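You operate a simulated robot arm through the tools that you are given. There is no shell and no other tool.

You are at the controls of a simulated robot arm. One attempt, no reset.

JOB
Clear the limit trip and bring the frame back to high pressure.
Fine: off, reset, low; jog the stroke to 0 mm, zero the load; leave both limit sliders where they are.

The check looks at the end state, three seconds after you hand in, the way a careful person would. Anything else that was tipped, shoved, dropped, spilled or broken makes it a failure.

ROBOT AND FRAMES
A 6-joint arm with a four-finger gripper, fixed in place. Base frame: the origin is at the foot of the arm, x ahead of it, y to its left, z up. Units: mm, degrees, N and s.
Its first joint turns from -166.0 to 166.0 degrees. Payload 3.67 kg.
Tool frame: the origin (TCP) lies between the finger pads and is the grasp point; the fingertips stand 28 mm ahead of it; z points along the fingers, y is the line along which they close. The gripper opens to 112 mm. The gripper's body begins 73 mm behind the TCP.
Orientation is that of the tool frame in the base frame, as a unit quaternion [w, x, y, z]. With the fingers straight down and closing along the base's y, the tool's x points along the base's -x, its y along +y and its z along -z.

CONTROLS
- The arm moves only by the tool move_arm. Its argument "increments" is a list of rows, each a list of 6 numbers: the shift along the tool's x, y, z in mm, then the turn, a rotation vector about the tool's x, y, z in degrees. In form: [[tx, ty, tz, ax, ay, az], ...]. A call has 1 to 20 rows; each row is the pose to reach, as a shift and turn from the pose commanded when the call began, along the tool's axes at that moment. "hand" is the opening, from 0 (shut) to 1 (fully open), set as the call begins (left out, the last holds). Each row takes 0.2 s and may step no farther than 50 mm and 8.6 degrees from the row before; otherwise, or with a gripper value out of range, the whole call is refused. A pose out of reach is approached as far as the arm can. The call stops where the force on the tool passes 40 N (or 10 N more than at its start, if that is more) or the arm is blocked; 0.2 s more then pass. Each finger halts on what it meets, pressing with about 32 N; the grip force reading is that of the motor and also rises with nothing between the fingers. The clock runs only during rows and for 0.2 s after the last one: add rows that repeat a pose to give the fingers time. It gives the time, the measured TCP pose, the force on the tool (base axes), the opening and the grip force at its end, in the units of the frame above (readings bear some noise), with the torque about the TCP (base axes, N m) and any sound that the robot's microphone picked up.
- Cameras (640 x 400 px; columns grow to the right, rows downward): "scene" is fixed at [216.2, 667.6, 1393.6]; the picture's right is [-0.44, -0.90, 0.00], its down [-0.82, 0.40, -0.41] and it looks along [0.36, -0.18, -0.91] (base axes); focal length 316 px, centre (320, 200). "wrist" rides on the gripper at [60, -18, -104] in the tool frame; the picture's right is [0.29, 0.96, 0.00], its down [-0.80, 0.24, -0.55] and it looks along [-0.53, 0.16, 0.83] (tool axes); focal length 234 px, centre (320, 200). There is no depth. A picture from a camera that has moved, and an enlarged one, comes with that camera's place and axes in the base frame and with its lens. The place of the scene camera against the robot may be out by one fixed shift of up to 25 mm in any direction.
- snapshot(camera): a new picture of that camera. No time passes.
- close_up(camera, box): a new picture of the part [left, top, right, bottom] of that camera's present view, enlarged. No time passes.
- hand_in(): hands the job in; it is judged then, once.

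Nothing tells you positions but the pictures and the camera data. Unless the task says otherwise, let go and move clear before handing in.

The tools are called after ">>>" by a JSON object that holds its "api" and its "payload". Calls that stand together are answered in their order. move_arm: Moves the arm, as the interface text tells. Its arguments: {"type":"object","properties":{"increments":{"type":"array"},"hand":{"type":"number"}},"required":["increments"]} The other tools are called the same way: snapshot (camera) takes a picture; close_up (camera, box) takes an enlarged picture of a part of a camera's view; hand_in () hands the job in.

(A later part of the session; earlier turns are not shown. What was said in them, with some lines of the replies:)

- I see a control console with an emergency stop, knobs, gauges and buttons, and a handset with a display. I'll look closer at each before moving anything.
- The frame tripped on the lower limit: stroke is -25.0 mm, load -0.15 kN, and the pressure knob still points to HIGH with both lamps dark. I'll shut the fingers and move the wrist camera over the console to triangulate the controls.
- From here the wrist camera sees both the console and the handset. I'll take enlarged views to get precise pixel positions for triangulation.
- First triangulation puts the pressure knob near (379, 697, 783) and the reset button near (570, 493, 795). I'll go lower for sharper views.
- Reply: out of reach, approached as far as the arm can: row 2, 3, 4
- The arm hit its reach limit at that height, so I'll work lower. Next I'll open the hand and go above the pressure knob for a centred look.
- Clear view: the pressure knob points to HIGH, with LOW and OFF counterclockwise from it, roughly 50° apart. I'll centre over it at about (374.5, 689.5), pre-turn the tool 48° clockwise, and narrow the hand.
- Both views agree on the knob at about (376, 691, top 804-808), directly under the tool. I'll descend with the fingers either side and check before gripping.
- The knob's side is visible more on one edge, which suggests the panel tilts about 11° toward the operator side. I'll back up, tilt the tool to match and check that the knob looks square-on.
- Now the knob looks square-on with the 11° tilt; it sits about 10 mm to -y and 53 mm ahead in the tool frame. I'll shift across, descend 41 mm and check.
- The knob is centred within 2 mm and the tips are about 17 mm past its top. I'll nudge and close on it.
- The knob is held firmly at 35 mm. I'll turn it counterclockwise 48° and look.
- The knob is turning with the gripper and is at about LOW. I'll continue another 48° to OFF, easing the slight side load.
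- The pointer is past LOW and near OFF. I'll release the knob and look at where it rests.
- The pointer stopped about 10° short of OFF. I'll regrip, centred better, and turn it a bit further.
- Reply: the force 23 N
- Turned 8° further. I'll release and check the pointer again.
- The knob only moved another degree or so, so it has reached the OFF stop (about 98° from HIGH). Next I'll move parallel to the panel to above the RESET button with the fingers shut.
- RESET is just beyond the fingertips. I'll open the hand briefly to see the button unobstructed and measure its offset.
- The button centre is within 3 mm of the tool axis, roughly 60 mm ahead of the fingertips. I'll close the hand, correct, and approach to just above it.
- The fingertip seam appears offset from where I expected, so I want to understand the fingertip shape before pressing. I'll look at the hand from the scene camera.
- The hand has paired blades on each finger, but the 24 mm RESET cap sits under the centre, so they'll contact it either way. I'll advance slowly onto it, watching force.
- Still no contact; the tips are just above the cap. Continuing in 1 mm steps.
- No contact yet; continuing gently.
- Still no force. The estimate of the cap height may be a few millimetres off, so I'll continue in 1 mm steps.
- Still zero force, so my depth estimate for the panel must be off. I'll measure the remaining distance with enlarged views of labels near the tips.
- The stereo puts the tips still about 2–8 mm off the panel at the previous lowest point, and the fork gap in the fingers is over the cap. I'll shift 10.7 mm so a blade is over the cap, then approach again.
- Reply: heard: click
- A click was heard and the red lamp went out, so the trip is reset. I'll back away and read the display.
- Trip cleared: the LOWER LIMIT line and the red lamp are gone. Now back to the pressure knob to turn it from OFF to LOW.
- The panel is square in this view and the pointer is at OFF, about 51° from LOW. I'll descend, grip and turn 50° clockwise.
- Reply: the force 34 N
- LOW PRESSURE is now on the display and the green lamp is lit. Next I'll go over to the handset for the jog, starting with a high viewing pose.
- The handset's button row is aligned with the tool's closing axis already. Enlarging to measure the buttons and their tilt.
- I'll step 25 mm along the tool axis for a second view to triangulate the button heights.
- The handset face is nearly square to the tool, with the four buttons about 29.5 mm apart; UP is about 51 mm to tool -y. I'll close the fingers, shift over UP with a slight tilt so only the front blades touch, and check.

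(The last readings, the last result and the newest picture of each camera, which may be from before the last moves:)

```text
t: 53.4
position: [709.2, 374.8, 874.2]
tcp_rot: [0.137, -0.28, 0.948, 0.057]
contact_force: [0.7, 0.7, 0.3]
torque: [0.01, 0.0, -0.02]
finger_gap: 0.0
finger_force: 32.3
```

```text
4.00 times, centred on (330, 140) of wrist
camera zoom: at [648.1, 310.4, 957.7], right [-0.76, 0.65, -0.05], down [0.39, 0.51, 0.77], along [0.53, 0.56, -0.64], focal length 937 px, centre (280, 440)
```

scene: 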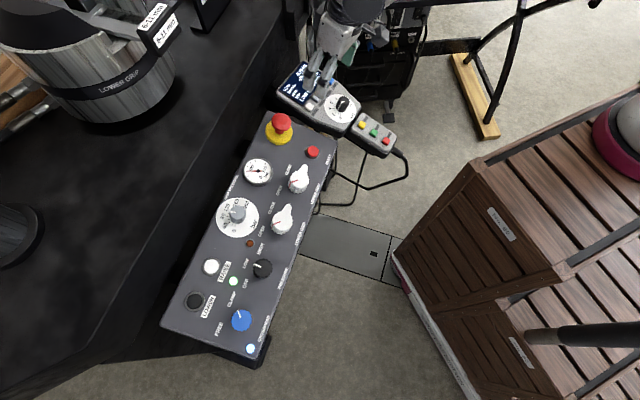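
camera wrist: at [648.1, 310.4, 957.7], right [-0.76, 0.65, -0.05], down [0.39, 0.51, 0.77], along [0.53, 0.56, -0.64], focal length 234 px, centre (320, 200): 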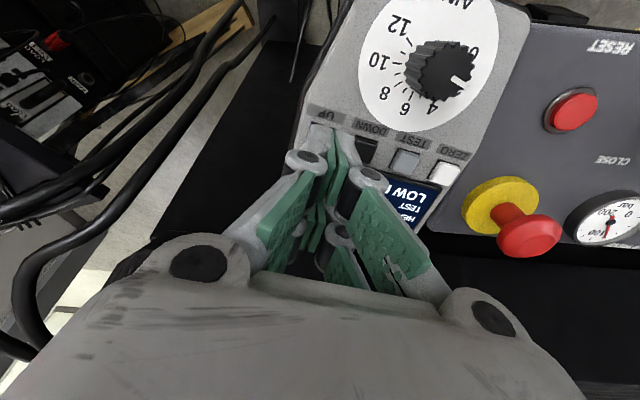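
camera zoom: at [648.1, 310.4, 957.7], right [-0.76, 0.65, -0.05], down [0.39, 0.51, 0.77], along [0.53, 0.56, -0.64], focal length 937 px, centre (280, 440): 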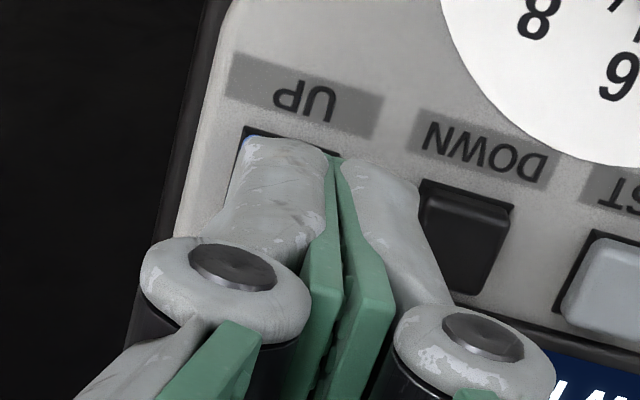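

The tips are about 2.5 mm off UP laterally. I'll correct and lower to just above the button.

>>> {"api": "move_arm", "payload": {"increments": [[2, -2.5, 0, 0, 0, 0], [2, -2.5, 4, 0, 0, 0], [2, -2.5, 8, 0, 0, 0], [2, -2.5, 8, 0, 0, 0]]}}

>>> {"api": "close_up", "payload": {"camera": "wrist", "box": [260, 90, 400, 190]}}

>>> {"api": "close_up", "payload": {"camera": "scene", "box": [300, 50, 370, 110]}}

```text
t: 54.4
position: [710.2, 375.0, 867.3]
tcp_rot: [0.137, -0.281, 0.948, 0.057]
contact_force: [-0.2, -0.1, -0.9]
torque: [-0.01, -0.01, 0.01]
finger_gap: 0.1
finger_force: 31.8
```

```text
4.00 times, centred on (330, 140) of wrist
camera zoom: at [648.9, 308.5, 950.0], right [-0.76, 0.65, -0.05], down [0.39, 0.51, 0.77], along [0.53, 0.56, -0.64], focal length 937 px, centre (280, 440)
```

zoom: 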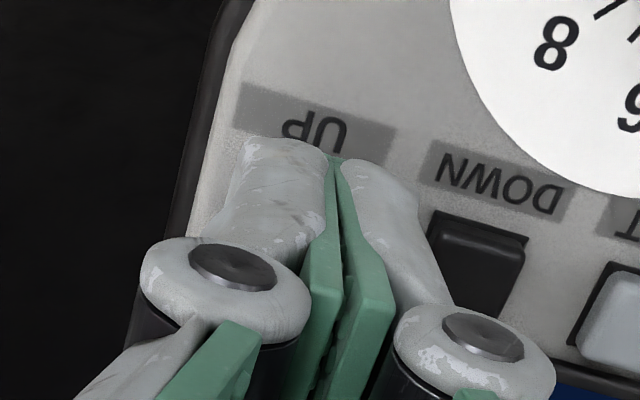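

```text
6.67 times, centred on (335, 80) of scene
camera zoom: at [216.2, 667.6, 1393.6], right [-0.44, -0.9, 0.0], down [-0.82, 0.4, -0.41], along [0.36, -0.18, -0.91], focal length 2108 px, centre (220, 1000)
```

zoom: 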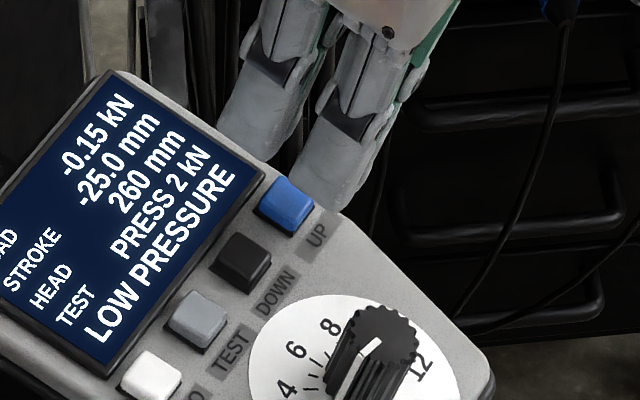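

Aligned over UP, about 5 mm above. Advancing in 1 mm steps to find the button.

>>> {"api": "move_arm", "payload": {"increments": [[0, 0, 1, 0, 0, 0], [0, 0, 2, 0, 0, 0], [0, 0, 3, 0, 0, 0]]}}

>>> {"api": "close_up", "payload": {"camera": "scene", "box": [270, 50, 340, 110]}}

```text
t: 55.2
position: [711.0, 374.3, 864.7]
tcp_rot: [0.136, -0.28, 0.948, 0.057]
contact_force: [-0.7, -0.4, -0.1]
torque: [0.01, 0.0, 0.03]
finger_gap: 0.1
finger_force: 31.9
```

```text
6.67 times, centred on (305, 80) of scene
camera zoom: at [216.2, 667.6, 1393.6], right [-0.44, -0.9, 0.0], down [-0.82, 0.4, -0.41], along [0.36, -0.18, -0.91], focal length 2108 px, centre (420, 1000)
```

zoom: 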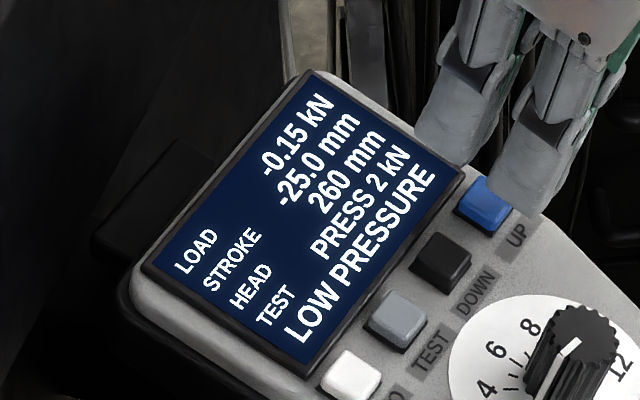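

>>> {"api": "move_arm", "payload": {"increments": [[0, 0, 1, 0, 0, 0], [0, 0, 2, 0, 0, 0]]}}

>>> {"api": "close_up", "payload": {"camera": "scene", "box": [270, 50, 340, 110]}}

```text
t: 55.8
position: [711.5, 375.7, 864.1]
tcp_rot: [0.137, -0.281, 0.948, 0.057]
contact_force: [-0.3, 0.1, -0.2]
torque: [0.03, -0.02, 0.01]
finger_gap: 0.2
finger_force: 32.0
```

```text
6.67 times, centred on (305, 80) of scene
camera zoom: at [216.2, 667.6, 1393.6], right [-0.44, -0.9, 0.0], down [-0.82, 0.4, -0.41], along [0.36, -0.18, -0.91], focal length 2108 px, centre (420, 1000)
```

zoom: 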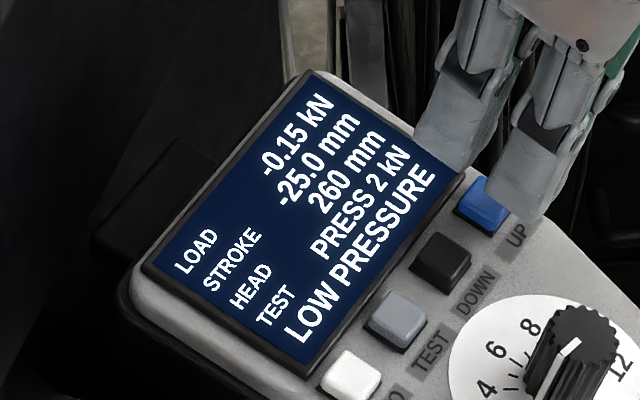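

Still above the button; my depth estimate was short by roughly 10 mm. Continuing down in small steps.

>>> {"api": "move_arm", "payload": {"increments": [[0, 0, 1, 0, 0, 0], [0, 0, 2, 0, 0, 0], [0, 0, 3, 0, 0, 0], [0, 0, 4, 0, 0, 0]]}}

>>> {"api": "close_up", "payload": {"camera": "scene", "box": [270, 50, 340, 110]}}

>>> {"api": "close_up", "payload": {"camera": "wrist", "box": [260, 90, 400, 190]}}

```text
t: 56.8
position: [714.3, 376.4, 857.3]
tcp_rot: [0.136, -0.281, 0.948, 0.056]
contact_force: [0.9, 0.0, -0.7]
torque: [0.01, 0.01, 0.0]
finger_gap: 0.0
finger_force: 31.7
```

```text
6.67 times, centred on (305, 80) of scene
camera zoom: at [216.2, 667.6, 1393.6], right [-0.44, -0.9, 0.0], down [-0.82, 0.4, -0.41], along [0.36, -0.18, -0.91], focal length 2108 px, centre (420, 1000)
```

zoom: 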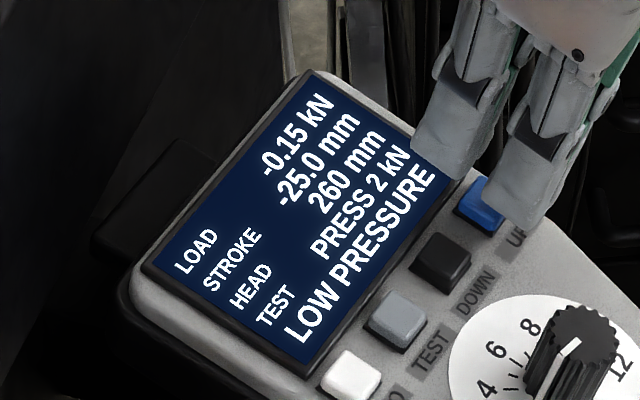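

```text
4.00 times, centred on (330, 140) of wrist
camera zoom: at [650.7, 310.2, 941.2], right [-0.76, 0.65, -0.05], down [0.39, 0.51, 0.77], along [0.53, 0.56, -0.64], focal length 937 px, centre (280, 440)
```

zoom: 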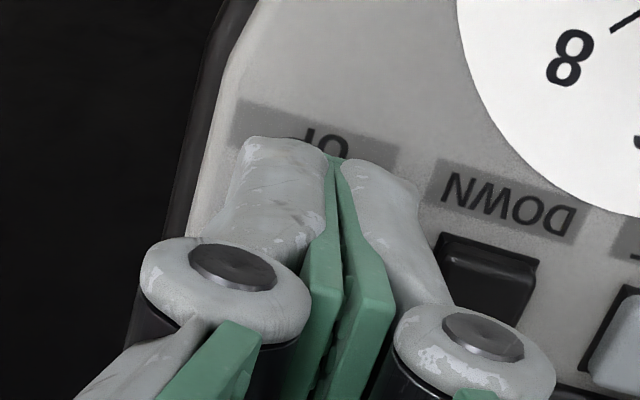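

Getting closer; the front blade should sit slightly more over the button, so I'll shift 3 mm and keep lowering.

>>> {"api": "move_arm", "payload": {"increments": [[-3, 1, 0, 0, 0, 0], [-3, 1, 1, 0, 0, 0], [-3, 1, 2, 0, 0, 0], [-3, 1, 3, 0, 0, 0]]}}

>>> {"api": "close_up", "payload": {"camera": "scene", "box": [270, 50, 340, 110]}}

```text
t: 57.8
position: [716.6, 378.6, 856.4]
tcp_rot: [0.137, -0.281, 0.948, 0.057]
contact_force: [-0.2, 1.3, -0.1]
torque: [0.0, -0.02, 0.05]
finger_gap: 0.1
finger_force: 31.9
```

```text
6.67 times, centred on (305, 80) of scene
camera zoom: at [216.2, 667.6, 1393.6], right [-0.44, -0.9, 0.0], down [-0.82, 0.4, -0.41], along [0.36, -0.18, -0.91], focal length 2108 px, centre (420, 1000)
```

zoom: 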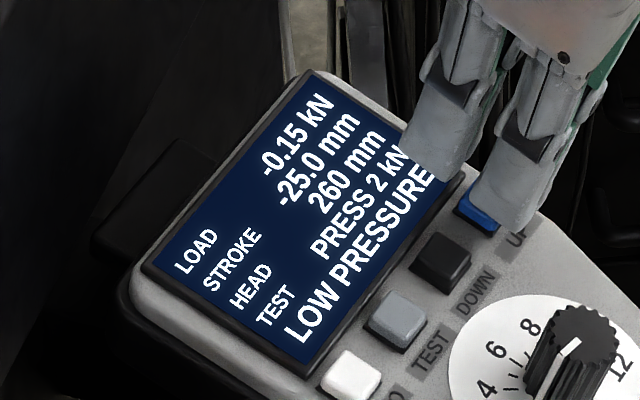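

>>> {"api": "move_arm", "payload": {"increments": [[0, 0, 1, 0, 0, 0], [0, 0, 2, 0, 0, 0], [0, 0, 3, 0, 0, 0]]}}

>>> {"api": "close_up", "payload": {"camera": "scene", "box": [270, 50, 340, 110]}}

```text
t: 58.6
position: [716.0, 378.8, 853.5]
tcp_rot: [0.137, -0.28, 0.948, 0.057]
contact_force: [0.6, -0.5, 0.1]
torque: [-0.02, 0.05, 0.01]
finger_gap: 0.0
finger_force: 32.2
```

```text
6.67 times, centred on (305, 80) of scene
camera zoom: at [216.2, 667.6, 1393.6], right [-0.44, -0.9, 0.0], down [-0.82, 0.4, -0.41], along [0.36, -0.18, -0.91], focal length 2108 px, centre (420, 1000)
```

zoom: 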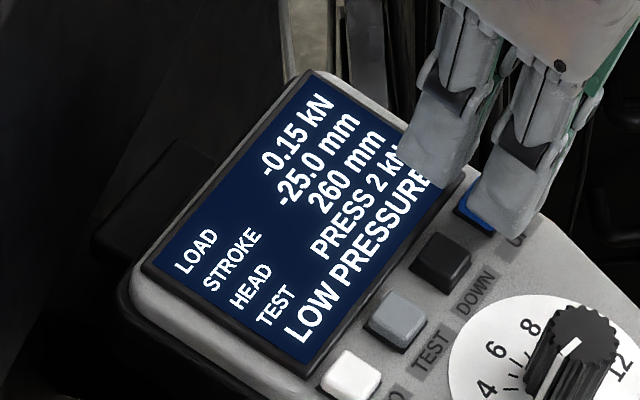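

>>> {"api": "move_arm", "payload": {"increments": [[0, 0, 1, 0, 0, 0], [0, 0, 2, 0, 0, 0]]}}

>>> {"api": "move_arm", "payload": {"increments": [[0, 0, 1, 0, 0, 0], [0, 0, 2, 0, 0, 0]]}}

>>> {"api": "close_up", "payload": {"camera": "scene", "box": [270, 50, 340, 110]}}

```text
t: 59.2
position: [716.4, 380.1, 851.2]
tcp_rot: [0.136, -0.28, 0.949, 0.056]
contact_force: [-0.6, -0.5, 0.4]
torque: [0.01, 0.01, 0.0]
finger_gap: 0.0
finger_force: 31.8
```

```text
t: 59.8
position: [716.3, 379.9, 850.4]
tcp_rot: [0.137, -0.28, 0.948, 0.056]
contact_force: [-1.1, 0.6, 0.6]
torque: [0.03, 0.06, -0.04]
finger_gap: 0.0
finger_force: 32.3
heard: click
```

```text
6.67 times, centred on (305, 80) of scene
camera zoom: at [216.2, 667.6, 1393.6], right [-0.44, -0.9, 0.0], down [-0.82, 0.4, -0.41], along [0.36, -0.18, -0.91], focal length 2108 px, centre (420, 1000)
```

zoom: 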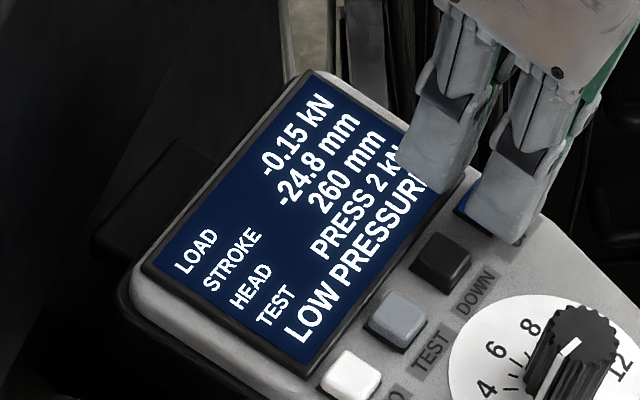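

A click, and the stroke reads -24.8 mm: UP is pressed and jogging. I'll hold for a known time to get the rate.

>>> {"api": "move_arm", "payload": {"increments": [[0, 0, 0.5, 0, 0, 0], [0, 0, 0.5, 0, 0, 0], [0, 0, 0.5, 0, 0, 0], [0, 0, 0.5, 0, 0, 0]]}}

>>> {"api": "close_up", "payload": {"camera": "scene", "box": [270, 50, 340, 110]}}

```text
t: 60.8
position: [716.2, 378.6, 848.7]
tcp_rot: [0.136, -0.28, 0.949, 0.056]
contact_force: [0.0, -0.3, 1.3]
torque: [-0.06, 0.03, 0.01]
finger_gap: 5.9
finger_force: 35.8
```

```text
6.67 times, centred on (305, 80) of scene
camera zoom: at [216.2, 667.6, 1393.6], right [-0.44, -0.9, 0.0], down [-0.82, 0.4, -0.41], along [0.36, -0.18, -0.91], focal length 2108 px, centre (420, 1000)
```

zoom: 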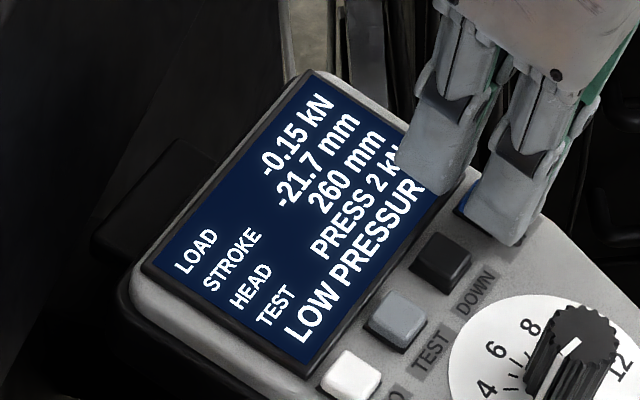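

Jog rate is about 3.1 mm/s with the button held. Holding longer while watching.

>>> {"api": "move_arm", "payload": {"increments": [[0, 0, 0, 0, 0, 0], [0, 0, 0, 0, 0, 0], [0, 0, 0, 0, 0, 0], [0, 0, 0, 0, 0, 0]]}}

>>> {"api": "close_up", "payload": {"camera": "scene", "box": [270, 50, 340, 110]}}

>>> {"api": "close_up", "payload": {"camera": "wrist", "box": [220, 90, 400, 230]}}

```text
t: 61.8
position: [717.4, 378.9, 848.5]
tcp_rot: [0.136, -0.28, 0.949, 0.056]
contact_force: [-0.6, -0.3, 2.2]
torque: [0.01, 0.02, 0.02]
finger_gap: 5.7
finger_force: 35.7
```

```text
6.67 times, centred on (305, 80) of scene
camera zoom: at [216.2, 667.6, 1393.6], right [-0.44, -0.9, 0.0], down [-0.82, 0.4, -0.41], along [0.36, -0.18, -0.91], focal length 2108 px, centre (420, 1000)
```

zoom: 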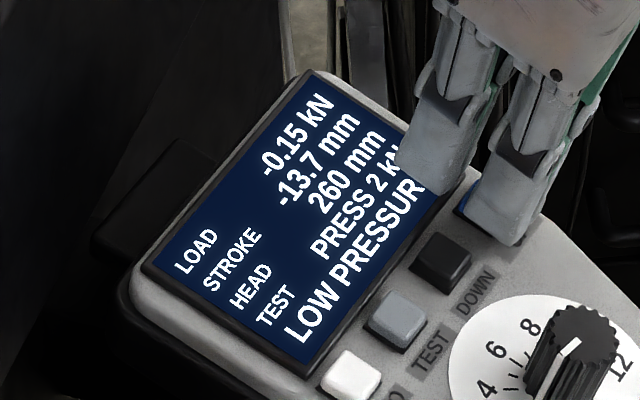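

```text
2.86 times, centred on (310, 160) of wrist
camera zoom: at [654.7, 314.7, 932.3], right [-0.76, 0.65, -0.05], down [0.39, 0.51, 0.77], along [0.53, 0.56, -0.64], focal length 669 px, centre (349, 314)
```

zoom: 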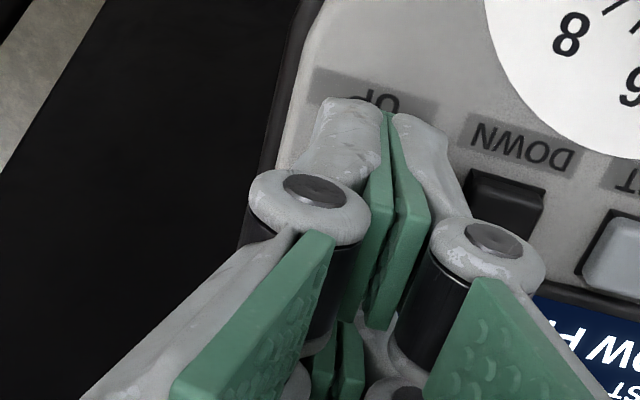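

The jog speeds up to about 8 mm/s when held. I'll hold briefly, then release to finish with slow taps.

>>> {"api": "move_arm", "payload": {"increments": [[0, 0, 0, 0, 0, 0], [0, 0, 0, 0, 0, 0], [0, 0, 0, 0, 0, 0], [0, 0, 0, 0, 0, 0], [0, 0, -4, 0, 0, 0]]}}

>>> {"api": "close_up", "payload": {"camera": "scene", "box": [270, 50, 340, 110]}}

```text
t: 63.0
position: [716.7, 379.6, 853.4]
tcp_rot: [0.137, -0.28, 0.948, 0.057]
contact_force: [-0.4, -0.1, -0.4]
torque: [0.0, 0.0, 0.02]
finger_gap: 0.0
finger_force: 35.9
```

```text
6.67 times, centred on (305, 80) of scene
camera zoom: at [216.2, 667.6, 1393.6], right [-0.44, -0.9, 0.0], down [-0.82, 0.4, -0.41], along [0.36, -0.18, -0.91], focal length 2108 px, centre (420, 1000)
```

zoom: 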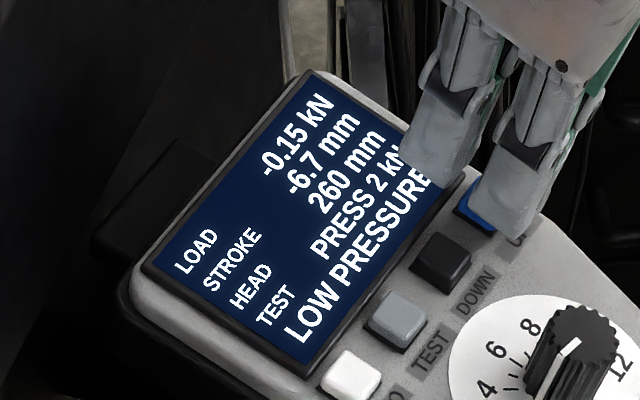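

Stroke is -6.7 mm. Now short taps in the slow phase.

>>> {"api": "move_arm", "payload": {"increments": [[0, 0, 4, 0, 0, 0], [0, 0, 4, 0, 0, 0], [0, 0, 4, 0, 0, 0], [0, 0, 4, 0, 0, 0], [0, 0, 0, 0, 0, 0]]}}

>>> {"api": "close_up", "payload": {"camera": "scene", "box": [270, 50, 340, 110]}}

```text
t: 64.2
position: [716.3, 378.6, 853.7]
tcp_rot: [0.137, -0.28, 0.949, 0.056]
contact_force: [-0.2, 0.1, 0.2]
torque: [0.01, 0.01, -0.03]
finger_gap: 0.1
finger_force: 35.5
heard: click
```

```text
6.67 times, centred on (305, 80) of scene
camera zoom: at [216.2, 667.6, 1393.6], right [-0.44, -0.9, 0.0], down [-0.82, 0.4, -0.41], along [0.36, -0.18, -0.91], focal length 2108 px, centre (420, 1000)
```

zoom: 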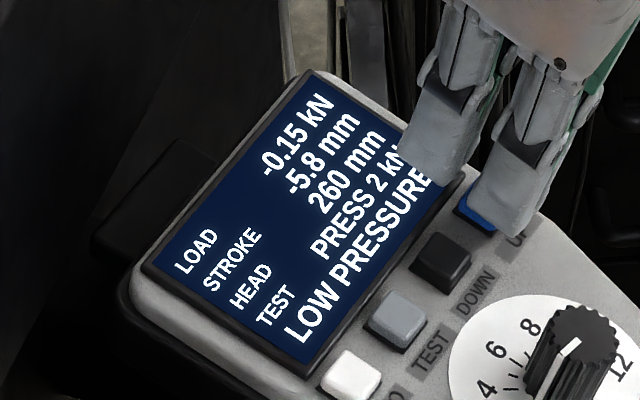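

>>> {"api": "move_arm", "payload": {"increments": [[0, 0, 4, 0, 0, 0], [0, 0, 4, 0, 0, 0], [0, 0, 4, 0, 0, 0], [0, 0, 4, 0, 0, 0], [0, 0, 4, 0, 0, 0], [0, 0, 4, 0, 0, 0], [0, 0, 0, 0, 0, 0]]}}

>>> {"api": "close_up", "payload": {"camera": "scene", "box": [270, 50, 340, 110]}}

```text
t: 65.8
position: [715.8, 379.5, 853.9]
tcp_rot: [0.137, -0.281, 0.948, 0.056]
contact_force: [-0.1, 0.9, 0.0]
torque: [0.01, 0.0, 0.01]
finger_gap: 0.0
finger_force: 35.5
heard: click
```

```text
6.67 times, centred on (305, 80) of scene
camera zoom: at [216.2, 667.6, 1393.6], right [-0.44, -0.9, 0.0], down [-0.82, 0.4, -0.41], along [0.36, -0.18, -0.91], focal length 2108 px, centre (420, 1000)
```

zoom: 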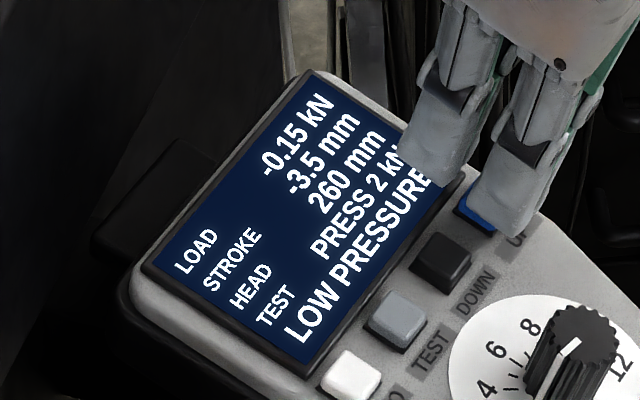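

>>> {"api": "move_arm", "payload": {"increments": [[0, 0, 4, 0, 0, 0], [0, 0, 4, 0, 0, 0], [0, 0, 4, 0, 0, 0], [0, 0, 4, 0, 0, 0], [0, 0, 4, 0, 0, 0], [0, 0, 4, 0, 0, 0], [0, 0, 0, 0, 0, 0]]}}

>>> {"api": "close_up", "payload": {"camera": "scene", "box": [270, 50, 340, 110]}}

```text
t: 67.4
position: [716.4, 378.9, 854.2]
tcp_rot: [0.137, -0.281, 0.948, 0.056]
contact_force: [0.0, 0.0, 0.1]
torque: [-0.01, -0.04, 0.03]
finger_gap: 0.1
finger_force: 36.0
heard: click
```

```text
6.67 times, centred on (305, 80) of scene
camera zoom: at [216.2, 667.6, 1393.6], right [-0.44, -0.9, 0.0], down [-0.82, 0.4, -0.41], along [0.36, -0.18, -0.91], focal length 2108 px, centre (420, 1000)
```

zoom: 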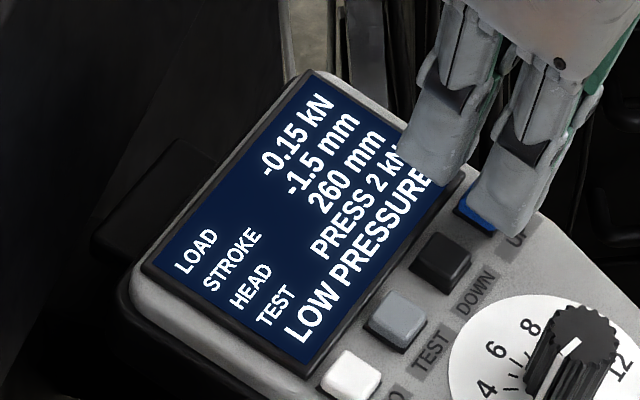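

Stroke -1.5 mm. One more 0.9 mm tap.

>>> {"api": "move_arm", "payload": {"increments": [[0, 0, 4, 0, 0, 0], [0, 0, 4, 0, 0, 0], [0, 0, 4, 0, 0, 0], [0, 0, 4, 0, 0, 0], [0, 0, 0, 0, 0, 0]]}}

>>> {"api": "close_up", "payload": {"camera": "scene", "box": [270, 50, 340, 110]}}

```text
t: 68.6
position: [716.2, 378.0, 853.5]
tcp_rot: [0.136, -0.28, 0.949, 0.057]
contact_force: [-0.2, 0.1, -1.0]
torque: [0.0, 0.0, -0.01]
finger_gap: 0.0
finger_force: 36.3
heard: click
```

```text
6.67 times, centred on (305, 80) of scene
camera zoom: at [216.2, 667.6, 1393.6], right [-0.44, -0.9, 0.0], down [-0.82, 0.4, -0.41], along [0.36, -0.18, -0.91], focal length 2108 px, centre (420, 1000)
```

zoom: 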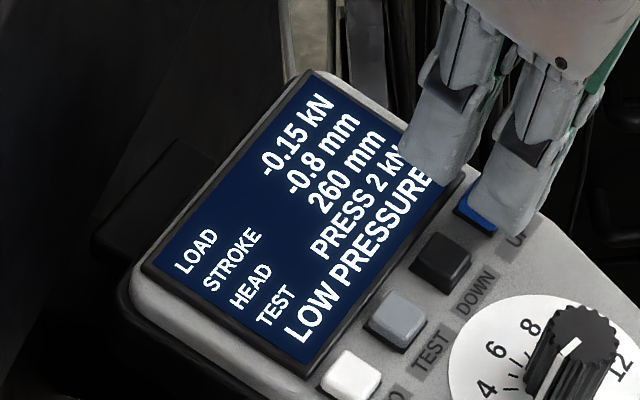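

>>> {"api": "move_arm", "payload": {"increments": [[0, 0, 4, 0, 0, 0], [0, 0, 4, 0, 0, 0], [0, 0, 4, 0, 0, 0], [0, 0, 0, 0, 0, 0]]}}

>>> {"api": "close_up", "payload": {"camera": "scene", "box": [270, 50, 340, 110]}}

```text
t: 69.6
position: [715.4, 380.0, 851.8]
tcp_rot: [0.136, -0.281, 0.948, 0.056]
contact_force: [0.4, 0.5, -0.2]
torque: [0.02, 0.0, -0.03]
finger_gap: 0.0
finger_force: 35.5
heard: click
```

```text
6.67 times, centred on (305, 80) of scene
camera zoom: at [216.2, 667.6, 1393.6], right [-0.44, -0.9, 0.0], down [-0.82, 0.4, -0.41], along [0.36, -0.18, -0.91], focal length 2108 px, centre (420, 1000)
```

zoom: 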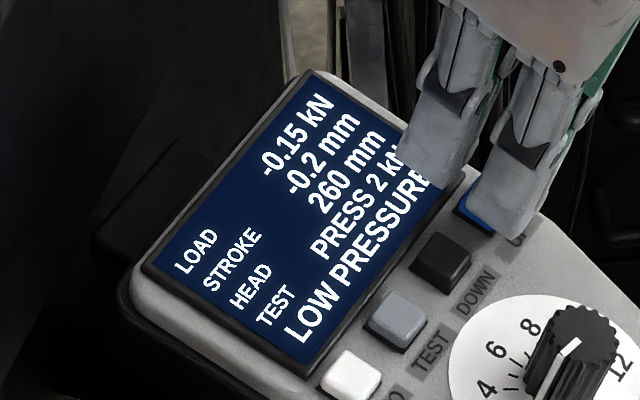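

Stroke -0.2 mm. A single very short tap now.

>>> {"api": "move_arm", "payload": {"increments": [[0, 0, 4, 0, 0, 0], [0, 0, 0, 0, 0, 0]]}}

>>> {"api": "close_up", "payload": {"camera": "scene", "box": [270, 50, 340, 110]}}

```text
t: 70.2
position: [716.2, 380.6, 852.2]
tcp_rot: [0.137, -0.28, 0.949, 0.056]
contact_force: [-0.5, 0.0, -0.2]
torque: [-0.01, -0.04, 0.0]
finger_gap: 0.1
finger_force: 35.6
heard: click
```

```text
6.67 times, centred on (305, 80) of scene
camera zoom: at [216.2, 667.6, 1393.6], right [-0.44, -0.9, 0.0], down [-0.82, 0.4, -0.41], along [0.36, -0.18, -0.91], focal length 2108 px, centre (420, 1000)
```

zoom: 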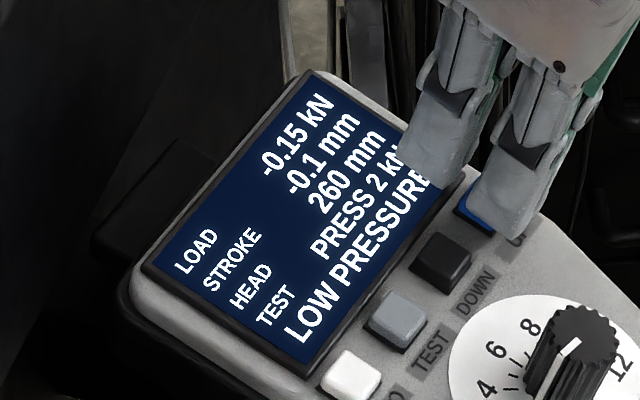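

>>> {"api": "move_arm", "payload": {"increments": [[0, 0, 4, 0, 0, 0], [0, 0, 0, 0, 0, 0]]}}

>>> {"api": "close_up", "payload": {"camera": "scene", "box": [270, 50, 340, 110]}}

```text
t: 70.8
position: [717.1, 379.8, 851.9]
tcp_rot: [0.137, -0.28, 0.948, 0.057]
contact_force: [0.5, 0.4, 0.8]
torque: [0.0, -0.08, 0.01]
finger_gap: 0.4
finger_force: 35.5
heard: click
```

```text
6.67 times, centred on (305, 80) of scene
camera zoom: at [216.2, 667.6, 1393.6], right [-0.44, -0.9, 0.0], down [-0.82, 0.4, -0.41], along [0.36, -0.18, -0.91], focal length 2108 px, centre (420, 1000)
```

zoom: 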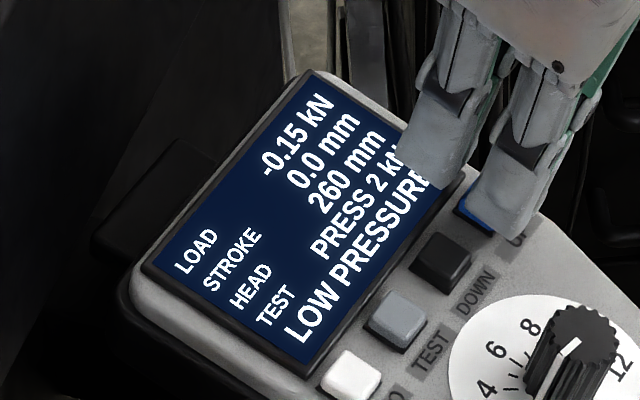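

Stroke reads 0.0 mm. I'll retract, confirm it stays, and move three button pitches over to ZERO.

>>> {"api": "move_arm", "payload": {"increments": [[0, 0, -20, 0, 0, 0], [1, 48, -20, 0, 0, 0], [1.9, 95, -20, 0, 0, 0], [1.9, 95, -8, 0, 0, 0], [1.9, 95, -8, 0, 0, 0]]}}

>>> {"api": "close_up", "payload": {"camera": "scene", "box": [270, 50, 360, 130]}}

>>> {"api": "close_up", "payload": {"camera": "wrist", "box": [220, 70, 400, 210]}}

```text
t: 72.0
position: [660.6, 458.7, 862.7]
tcp_rot: [0.137, -0.28, 0.948, 0.056]
contact_force: [-0.1, 1.0, 0.0]
torque: [-0.01, 0.03, 0.01]
finger_gap: 0.0
finger_force: 36.3
```

```text
5.00 times, centred on (315, 90) of scene
camera zoom: at [216.2, 667.6, 1393.6], right [-0.44, -0.9, 0.0], down [-0.82, 0.4, -0.41], along [0.36, -0.18, -0.91], focal length 1581 px, centre (345, 750)
```

zoom: 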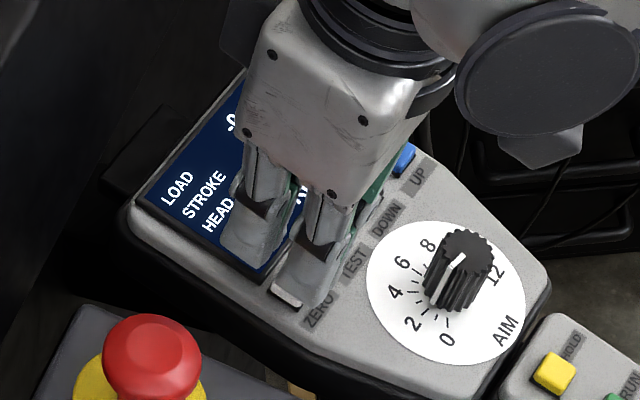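

```text
2.86 times, centred on (310, 140) of wrist
camera zoom: at [598.7, 393.2, 946.7], right [-0.76, 0.65, -0.05], down [0.39, 0.51, 0.77], along [0.53, 0.56, -0.64], focal length 669 px, centre (349, 371)
```

zoom: 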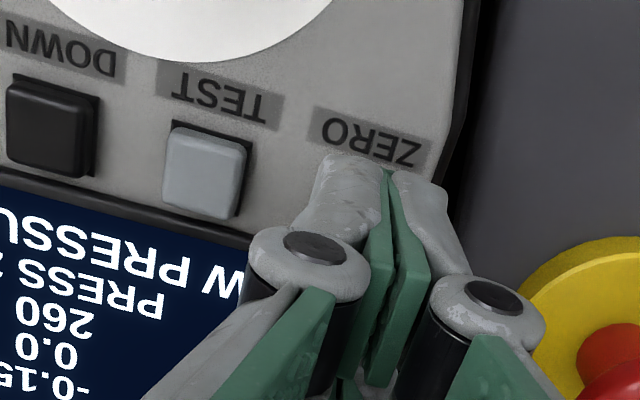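

Stroke still shows 0.0 and the tips are centred over ZERO. Pressing gently until the click.

>>> {"api": "move_arm", "payload": {"increments": [[0, 0, 4, 0, 0, 0], [0, 0, 7, 0, 0, 0], [0, 0, 8, 0, 0, 0], [0, 0, 9, 0, 0, 0]]}}

>>> {"api": "move_arm", "payload": {"increments": [[0, 0, 1, 0, 0, 0], [0, 0, 2, 0, 0, 0]]}}

>>> {"api": "close_up", "payload": {"camera": "wrist", "box": [200, 120, 380, 260]}}

```text
t: 73.0
position: [662.6, 458.2, 854.6]
tcp_rot: [0.137, -0.28, 0.949, 0.055]
contact_force: [0.0, 0.9, 2.0]
torque: [0.02, 0.05, 0.01]
finger_gap: 6.0
finger_force: 35.7
heard: click
```

```text
t: 73.6
position: [662.7, 459.9, 852.4]
tcp_rot: [0.136, -0.28, 0.949, 0.056]
contact_force: [-1.7, -3.7, 6.1]
torque: [-0.1, 0.06, 0.01]
finger_gap: 6.0
finger_force: 35.2
```

```text
2.86 times, centred on (290, 190) of wrist
camera zoom: at [601.1, 393.6, 935.2], right [-0.76, 0.65, -0.06], down [0.39, 0.51, 0.77], along [0.53, 0.56, -0.64], focal length 669 px, centre (406, 229)
```

zoom: 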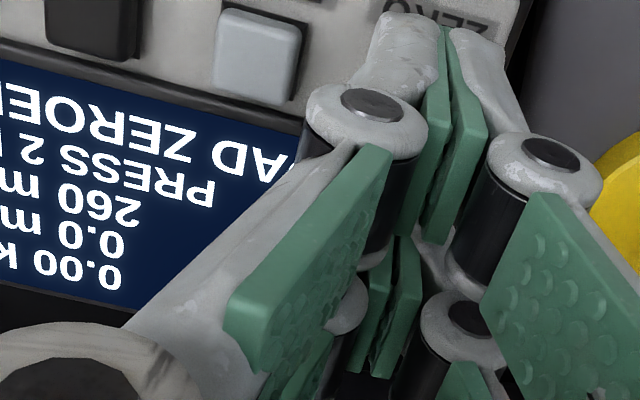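

LOAD ZEROED: 0.00 kN, 0.0 mm. Now I'll retract, skirt the emergency stop on the operator side, and return above the pressure knob.

>>> {"api": "move_arm", "payload": {"increments": [[0, 0, -20, 0, 0, 0], [0, 0, -45, 0, 0, 0], [26, 1, -65, 0.2, 3, 4], [53, 3, -81, 0.42, 6, 8], [60, 46, -81, 0.42, 6, 8], [68, 89, -81, 0.42, 6, 8], [75, 133, -80, 0.42, 6, 8], [82, 176, -80, 0.42, 6, 8], [89, 219, -79, 0.42, 6, 8], [97, 262, -79, 0.42, 6, 8], [104, 306, -78, 0.42, 6, 8], [111, 349, -78, 0.42, 6, 8], [111, 349, -78, 0.42, 6, 8]]}}

>>> {"api": "move_arm", "payload": {"increments": [[0, 0, 0, 0, 0, 0], [0, 0, 10, 0, 0, 0], [0, 0, 14, 0, 0, 0]], "hand": 0.62}}

>>> {"api": "snapshot", "payload": {"camera": "wrist"}}

>>> {"api": "close_up", "payload": {"camera": "wrist", "box": [240, 70, 400, 170]}}

>>> {"api": "close_up", "payload": {"camera": "scene", "box": [265, 50, 405, 160]}}

```text
t: 76.4
position: [367.3, 680.4, 906.8]
tcp_rot: [0.083, -0.215, 0.972, 0.047]
contact_force: [0.0, 0.9, 0.1]
torque: [-0.04, 0.02, -0.02]
finger_gap: 0.0
finger_force: 35.9
```

```text
t: 77.2
position: [369.5, 680.4, 892.4]
tcp_rot: [0.084, -0.216, 0.972, 0.047]
contact_force: [0.3, -0.1, 0.0]
torque: [0.0, 0.04, 0.02]
finger_gap: 69.3
finger_force: 0.0
```

```text
taken
camera wrist: at [308.1, 626.7, 983.2], right [-0.67, 0.75, 0.0], down [0.53, 0.47, 0.7], along [0.52, 0.47, -0.71], focal length 234 px, centre (320, 200)
```

wrist: 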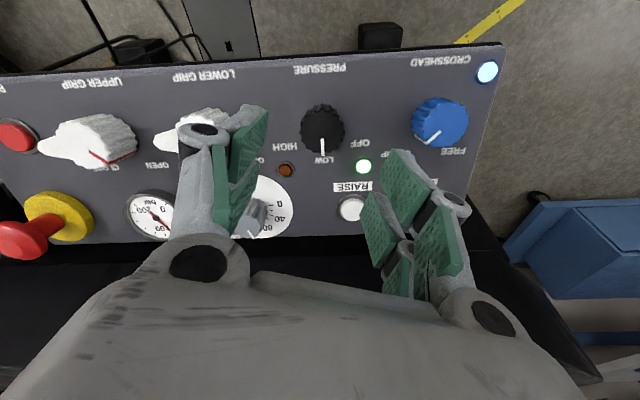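

```text
4.00 times, centred on (320, 120) of wrist
camera zoom: at [308.1, 626.7, 983.2], right [-0.67, 0.75, 0.0], down [0.53, 0.47, 0.7], along [0.52, 0.47, -0.71], focal length 937 px, centre (320, 520)
```

zoom: 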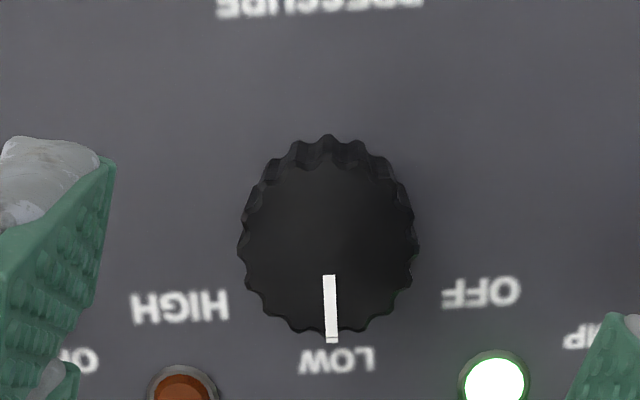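

```text
3.64 times, centred on (335, 105) of scene
camera zoom: at [216.2, 667.6, 1393.6], right [-0.44, -0.9, 0.0], down [-0.82, 0.4, -0.41], along [0.36, -0.18, -0.91], focal length 1150 px, centre (266, 546)
```

zoom: 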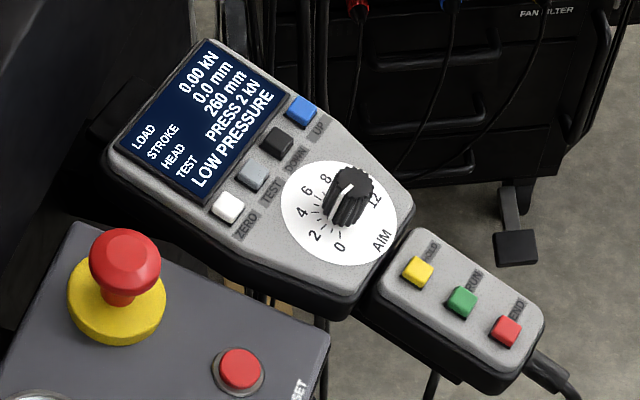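

Load 0.00 kN, stroke 0.0 mm, LOW PRESSURE, pointer squarely on LOW. I'll grip the knob again and turn it 50° clockwise to HIGH.

>>> {"api": "move_arm", "payload": {"increments": [[5.2, 1.4, 20, 0, 0, 0], [5.2, 1.4, 45, 0, 0, 0], [5.2, 1.4, 62, 0, 0, 0], [5.2, 1.4, 71, 0, 0, 0], [5.2, 1.4, 71, 0, 0, 0]]}}

>>> {"api": "close_up", "payload": {"camera": "wrist", "box": [200, 80, 440, 230]}}

>>> {"api": "move_arm", "payload": {"increments": [[0, 0, 0, 0, 0, 0], [0, 0, 0, 0, 0, 0], [0, 0, 0, 0, 0, 0]], "hand": 0}}

```text
t: 78.4
position: [371.4, 689.8, 821.8]
tcp_rot: [0.083, -0.215, 0.972, 0.047]
contact_force: [0.5, 0.2, 0.1]
torque: [-0.05, -0.02, 0.04]
finger_gap: 69.1
finger_force: 0.0
```

```text
2.67 times, centred on (320, 155) of wrist
camera zoom: at [310.8, 634.7, 911.9], right [-0.67, 0.75, 0.0], down [0.53, 0.47, 0.7], along [0.52, 0.47, -0.71], focal length 624 px, centre (320, 320)
```

zoom: 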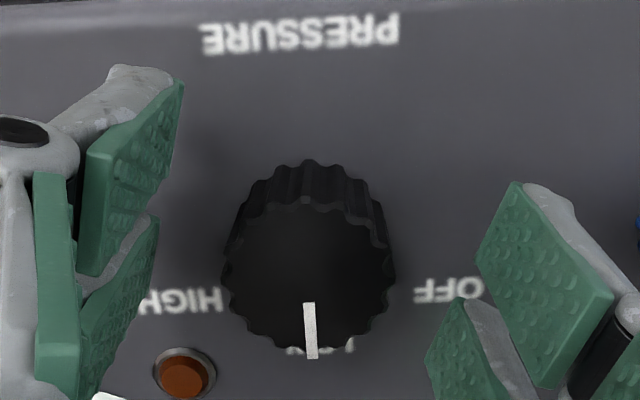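

```text
t: 79.2
position: [371.8, 687.9, 820.2]
tcp_rot: [0.083, -0.215, 0.972, 0.046]
contact_force: [4.1, -10.8, 2.4]
torque: [-0.28, 0.51, 0.06]
finger_gap: 35.3
finger_force: 45.0
```

>>> {"api": "move_arm", "payload": {"increments": [[0, 0, 0, 0, 0, 6], [0, 0, 0, 0, 0, 12], [0, 0, 0, 0, 0, 18], [0, 0, 0, 0, 0, 24], [0, 0, 0, 0, 0, 30], [0, 0, 0, 0, 0, 36], [0, 0, 0, 0, 0, 42], [0, 0, 0, 0, 0, 48], [0, 0, 0, 0, 0, 52], [0, 0, 0, 0, 0, 52]]}}

>>> {"api": "move_arm", "payload": {"increments": [[0, 0, 0, 0, 0, 0], [0, 0, 0, 0, 0, 0], [0, 0, -25, 0, 0, 0], [0, 0, -50, 0, 0, 0], [0, 0, -70, 0, 0, 0], [0, 0, -70, 0, 0, 0]], "hand": 0.62}}

>>> {"api": "snapshot", "payload": {"camera": "wrist"}}

>>> {"api": "close_up", "payload": {"camera": "wrist", "box": [240, 70, 400, 170]}}

>>> {"api": "close_up", "payload": {"camera": "scene", "box": [265, 50, 405, 160]}}

```text
t: 81.4
position: [371.9, 689.4, 821.2]
tcp_rot: [0.054, 0.232, 0.968, 0.079]
contact_force: [4.5, 16.6, -16.2]
torque: [0.94, -0.44, 0.77]
finger_gap: 35.8
finger_force: 44.9
```

```text
t: 82.8
position: [361.8, 681.8, 890.0]
tcp_rot: [0.054, 0.231, 0.968, 0.079]
contact_force: [0.6, 0.1, 0.3]
torque: [0.01, 0.0, 0.0]
finger_gap: 69.3
finger_force: 0.1
```

```text
taken
camera wrist: at [286.3, 678.5, 986.5], right [0.17, 0.97, 0.15], down [0.73, -0.23, 0.64], along [0.66, 0.0, -0.75], focal length 234 px, centre (320, 200)
```

wrist: 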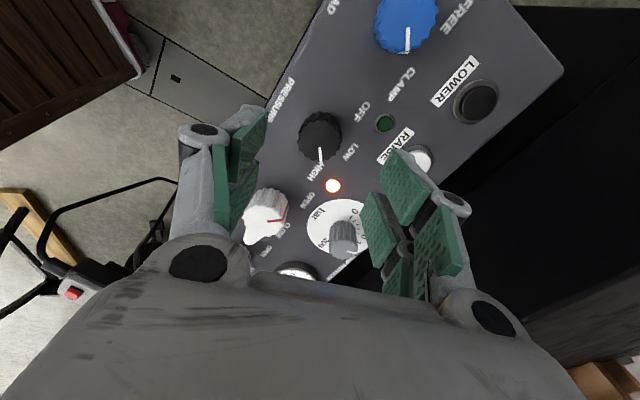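

```text
4.00 times, centred on (320, 120) of wrist
camera zoom: at [286.3, 678.5, 986.5], right [0.17, 0.97, 0.15], down [0.73, -0.23, 0.64], along [0.66, 0.0, -0.75], focal length 937 px, centre (320, 520)
```

zoom: 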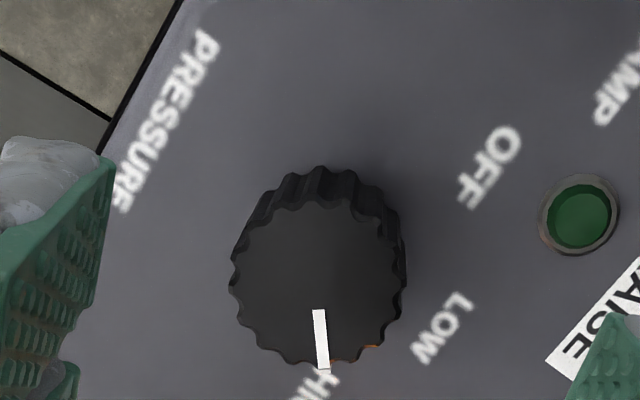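

```text
3.64 times, centred on (335, 105) of scene
camera zoom: at [216.2, 667.6, 1393.6], right [-0.44, -0.9, 0.0], down [-0.82, 0.4, -0.41], along [0.36, -0.18, -0.91], focal length 1150 px, centre (266, 546)
```

zoom: 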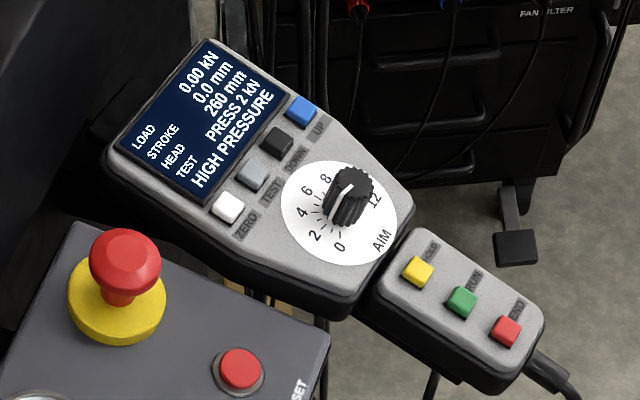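

HIGH PRESSURE is on, the high lamp is lit, load 0.00 kN and stroke 0.0 mm. I'll move the arm clear and do a final check.

>>> {"api": "move_arm", "payload": {"increments": [[0, 0, -35, 0, 0, 0], [-5, -25, -65, 0, 0, 0], [-14, -60, -90, 0, 0, 0], [-22, -95, -110, 0, 0, 0], [-30, -130, -125, 0, 0, 0], [-39, -162, -138, 0, 0, 0], [-39, -162, -138, 0, 0, 0]]}}

>>> {"api": "snapshot", "payload": {"camera": "scene"}}

>>> {"api": "close_up", "payload": {"camera": "scene", "box": [265, 50, 405, 160]}}

>>> {"api": "close_up", "payload": {"camera": "scene", "box": [150, 100, 350, 370]}}

```text
t: 84.4
position: [305.5, 503.6, 999.3]
tcp_rot: [0.054, 0.232, 0.968, 0.079]
contact_force: [-0.2, -0.1, -0.6]
torque: [-0.02, 0.0, 0.04]
finger_gap: 69.4
finger_force: 0.0
```

```text
taken
```

scene: 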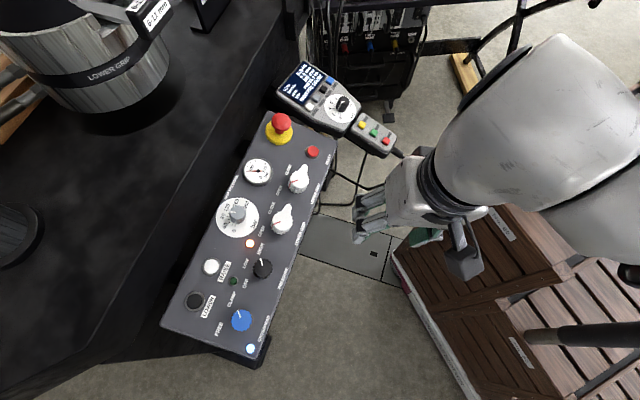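

```text
3.64 times, centred on (335, 105) of scene
camera zoom: at [216.2, 667.6, 1393.6], right [-0.44, -0.9, 0.0], down [-0.82, 0.4, -0.41], along [0.36, -0.18, -0.91], focal length 1150 px, centre (266, 546)
```

zoom: 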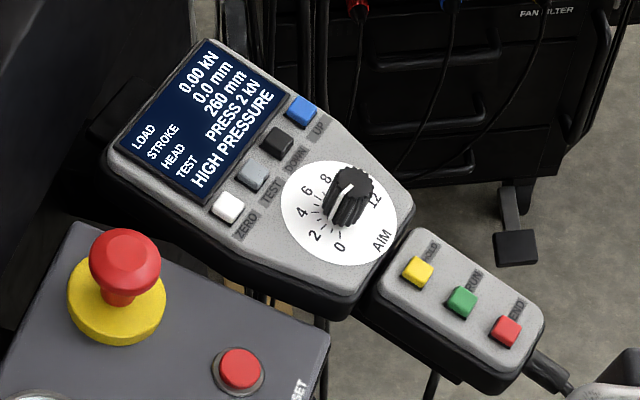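

```text
1.48 times, centred on (250, 235) of scene
camera zoom: at [216.2, 667.6, 1393.6], right [-0.44, -0.9, 0.0], down [-0.82, 0.4, -0.41], along [0.36, -0.18, -0.91], focal length 469 px, centre (424, 148)
```

zoom: 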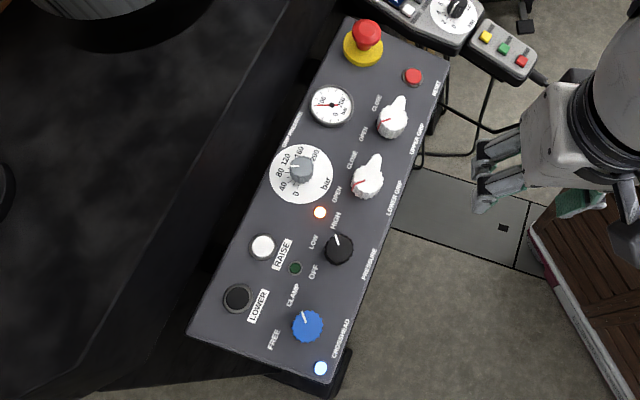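

The display reads HIGH PRESSURE, 0.00 kN and 0.0 mm, the red trip lamp is out, and nothing else has moved. The arm is clear, so I'm handing in.

>>> {"api": "hand_in", "payload": {}}

```text
The job is handed in.
```

The limit trip is cleared and the frame is back on high pressure. Before I handed in, the display read HIGH PRESSURE, load 0.00 kN and stroke 0.0 mm.

- **Trip:** I turned the pressure knob to OFF and pressed RESET. The red lamp went out and the LOWER LIMIT message cleared.
- **Stroke:** On LOW, I jogged UP from -25.0 mm to 0.0 mm, using short taps at the end.
- **Load:** I pressed ZERO at 0.0 mm; the display showed LOAD ZEROED and the load went from -0.15 kN to 0.00 kN.
- **Pressure:** I then turned the knob to HIGH, and the HIGH lamp is lit.

I left both limit sliders where they were and used no other controls. In the last pictures nothing looked tipped or shoved. The arm is clear of the console and handset.
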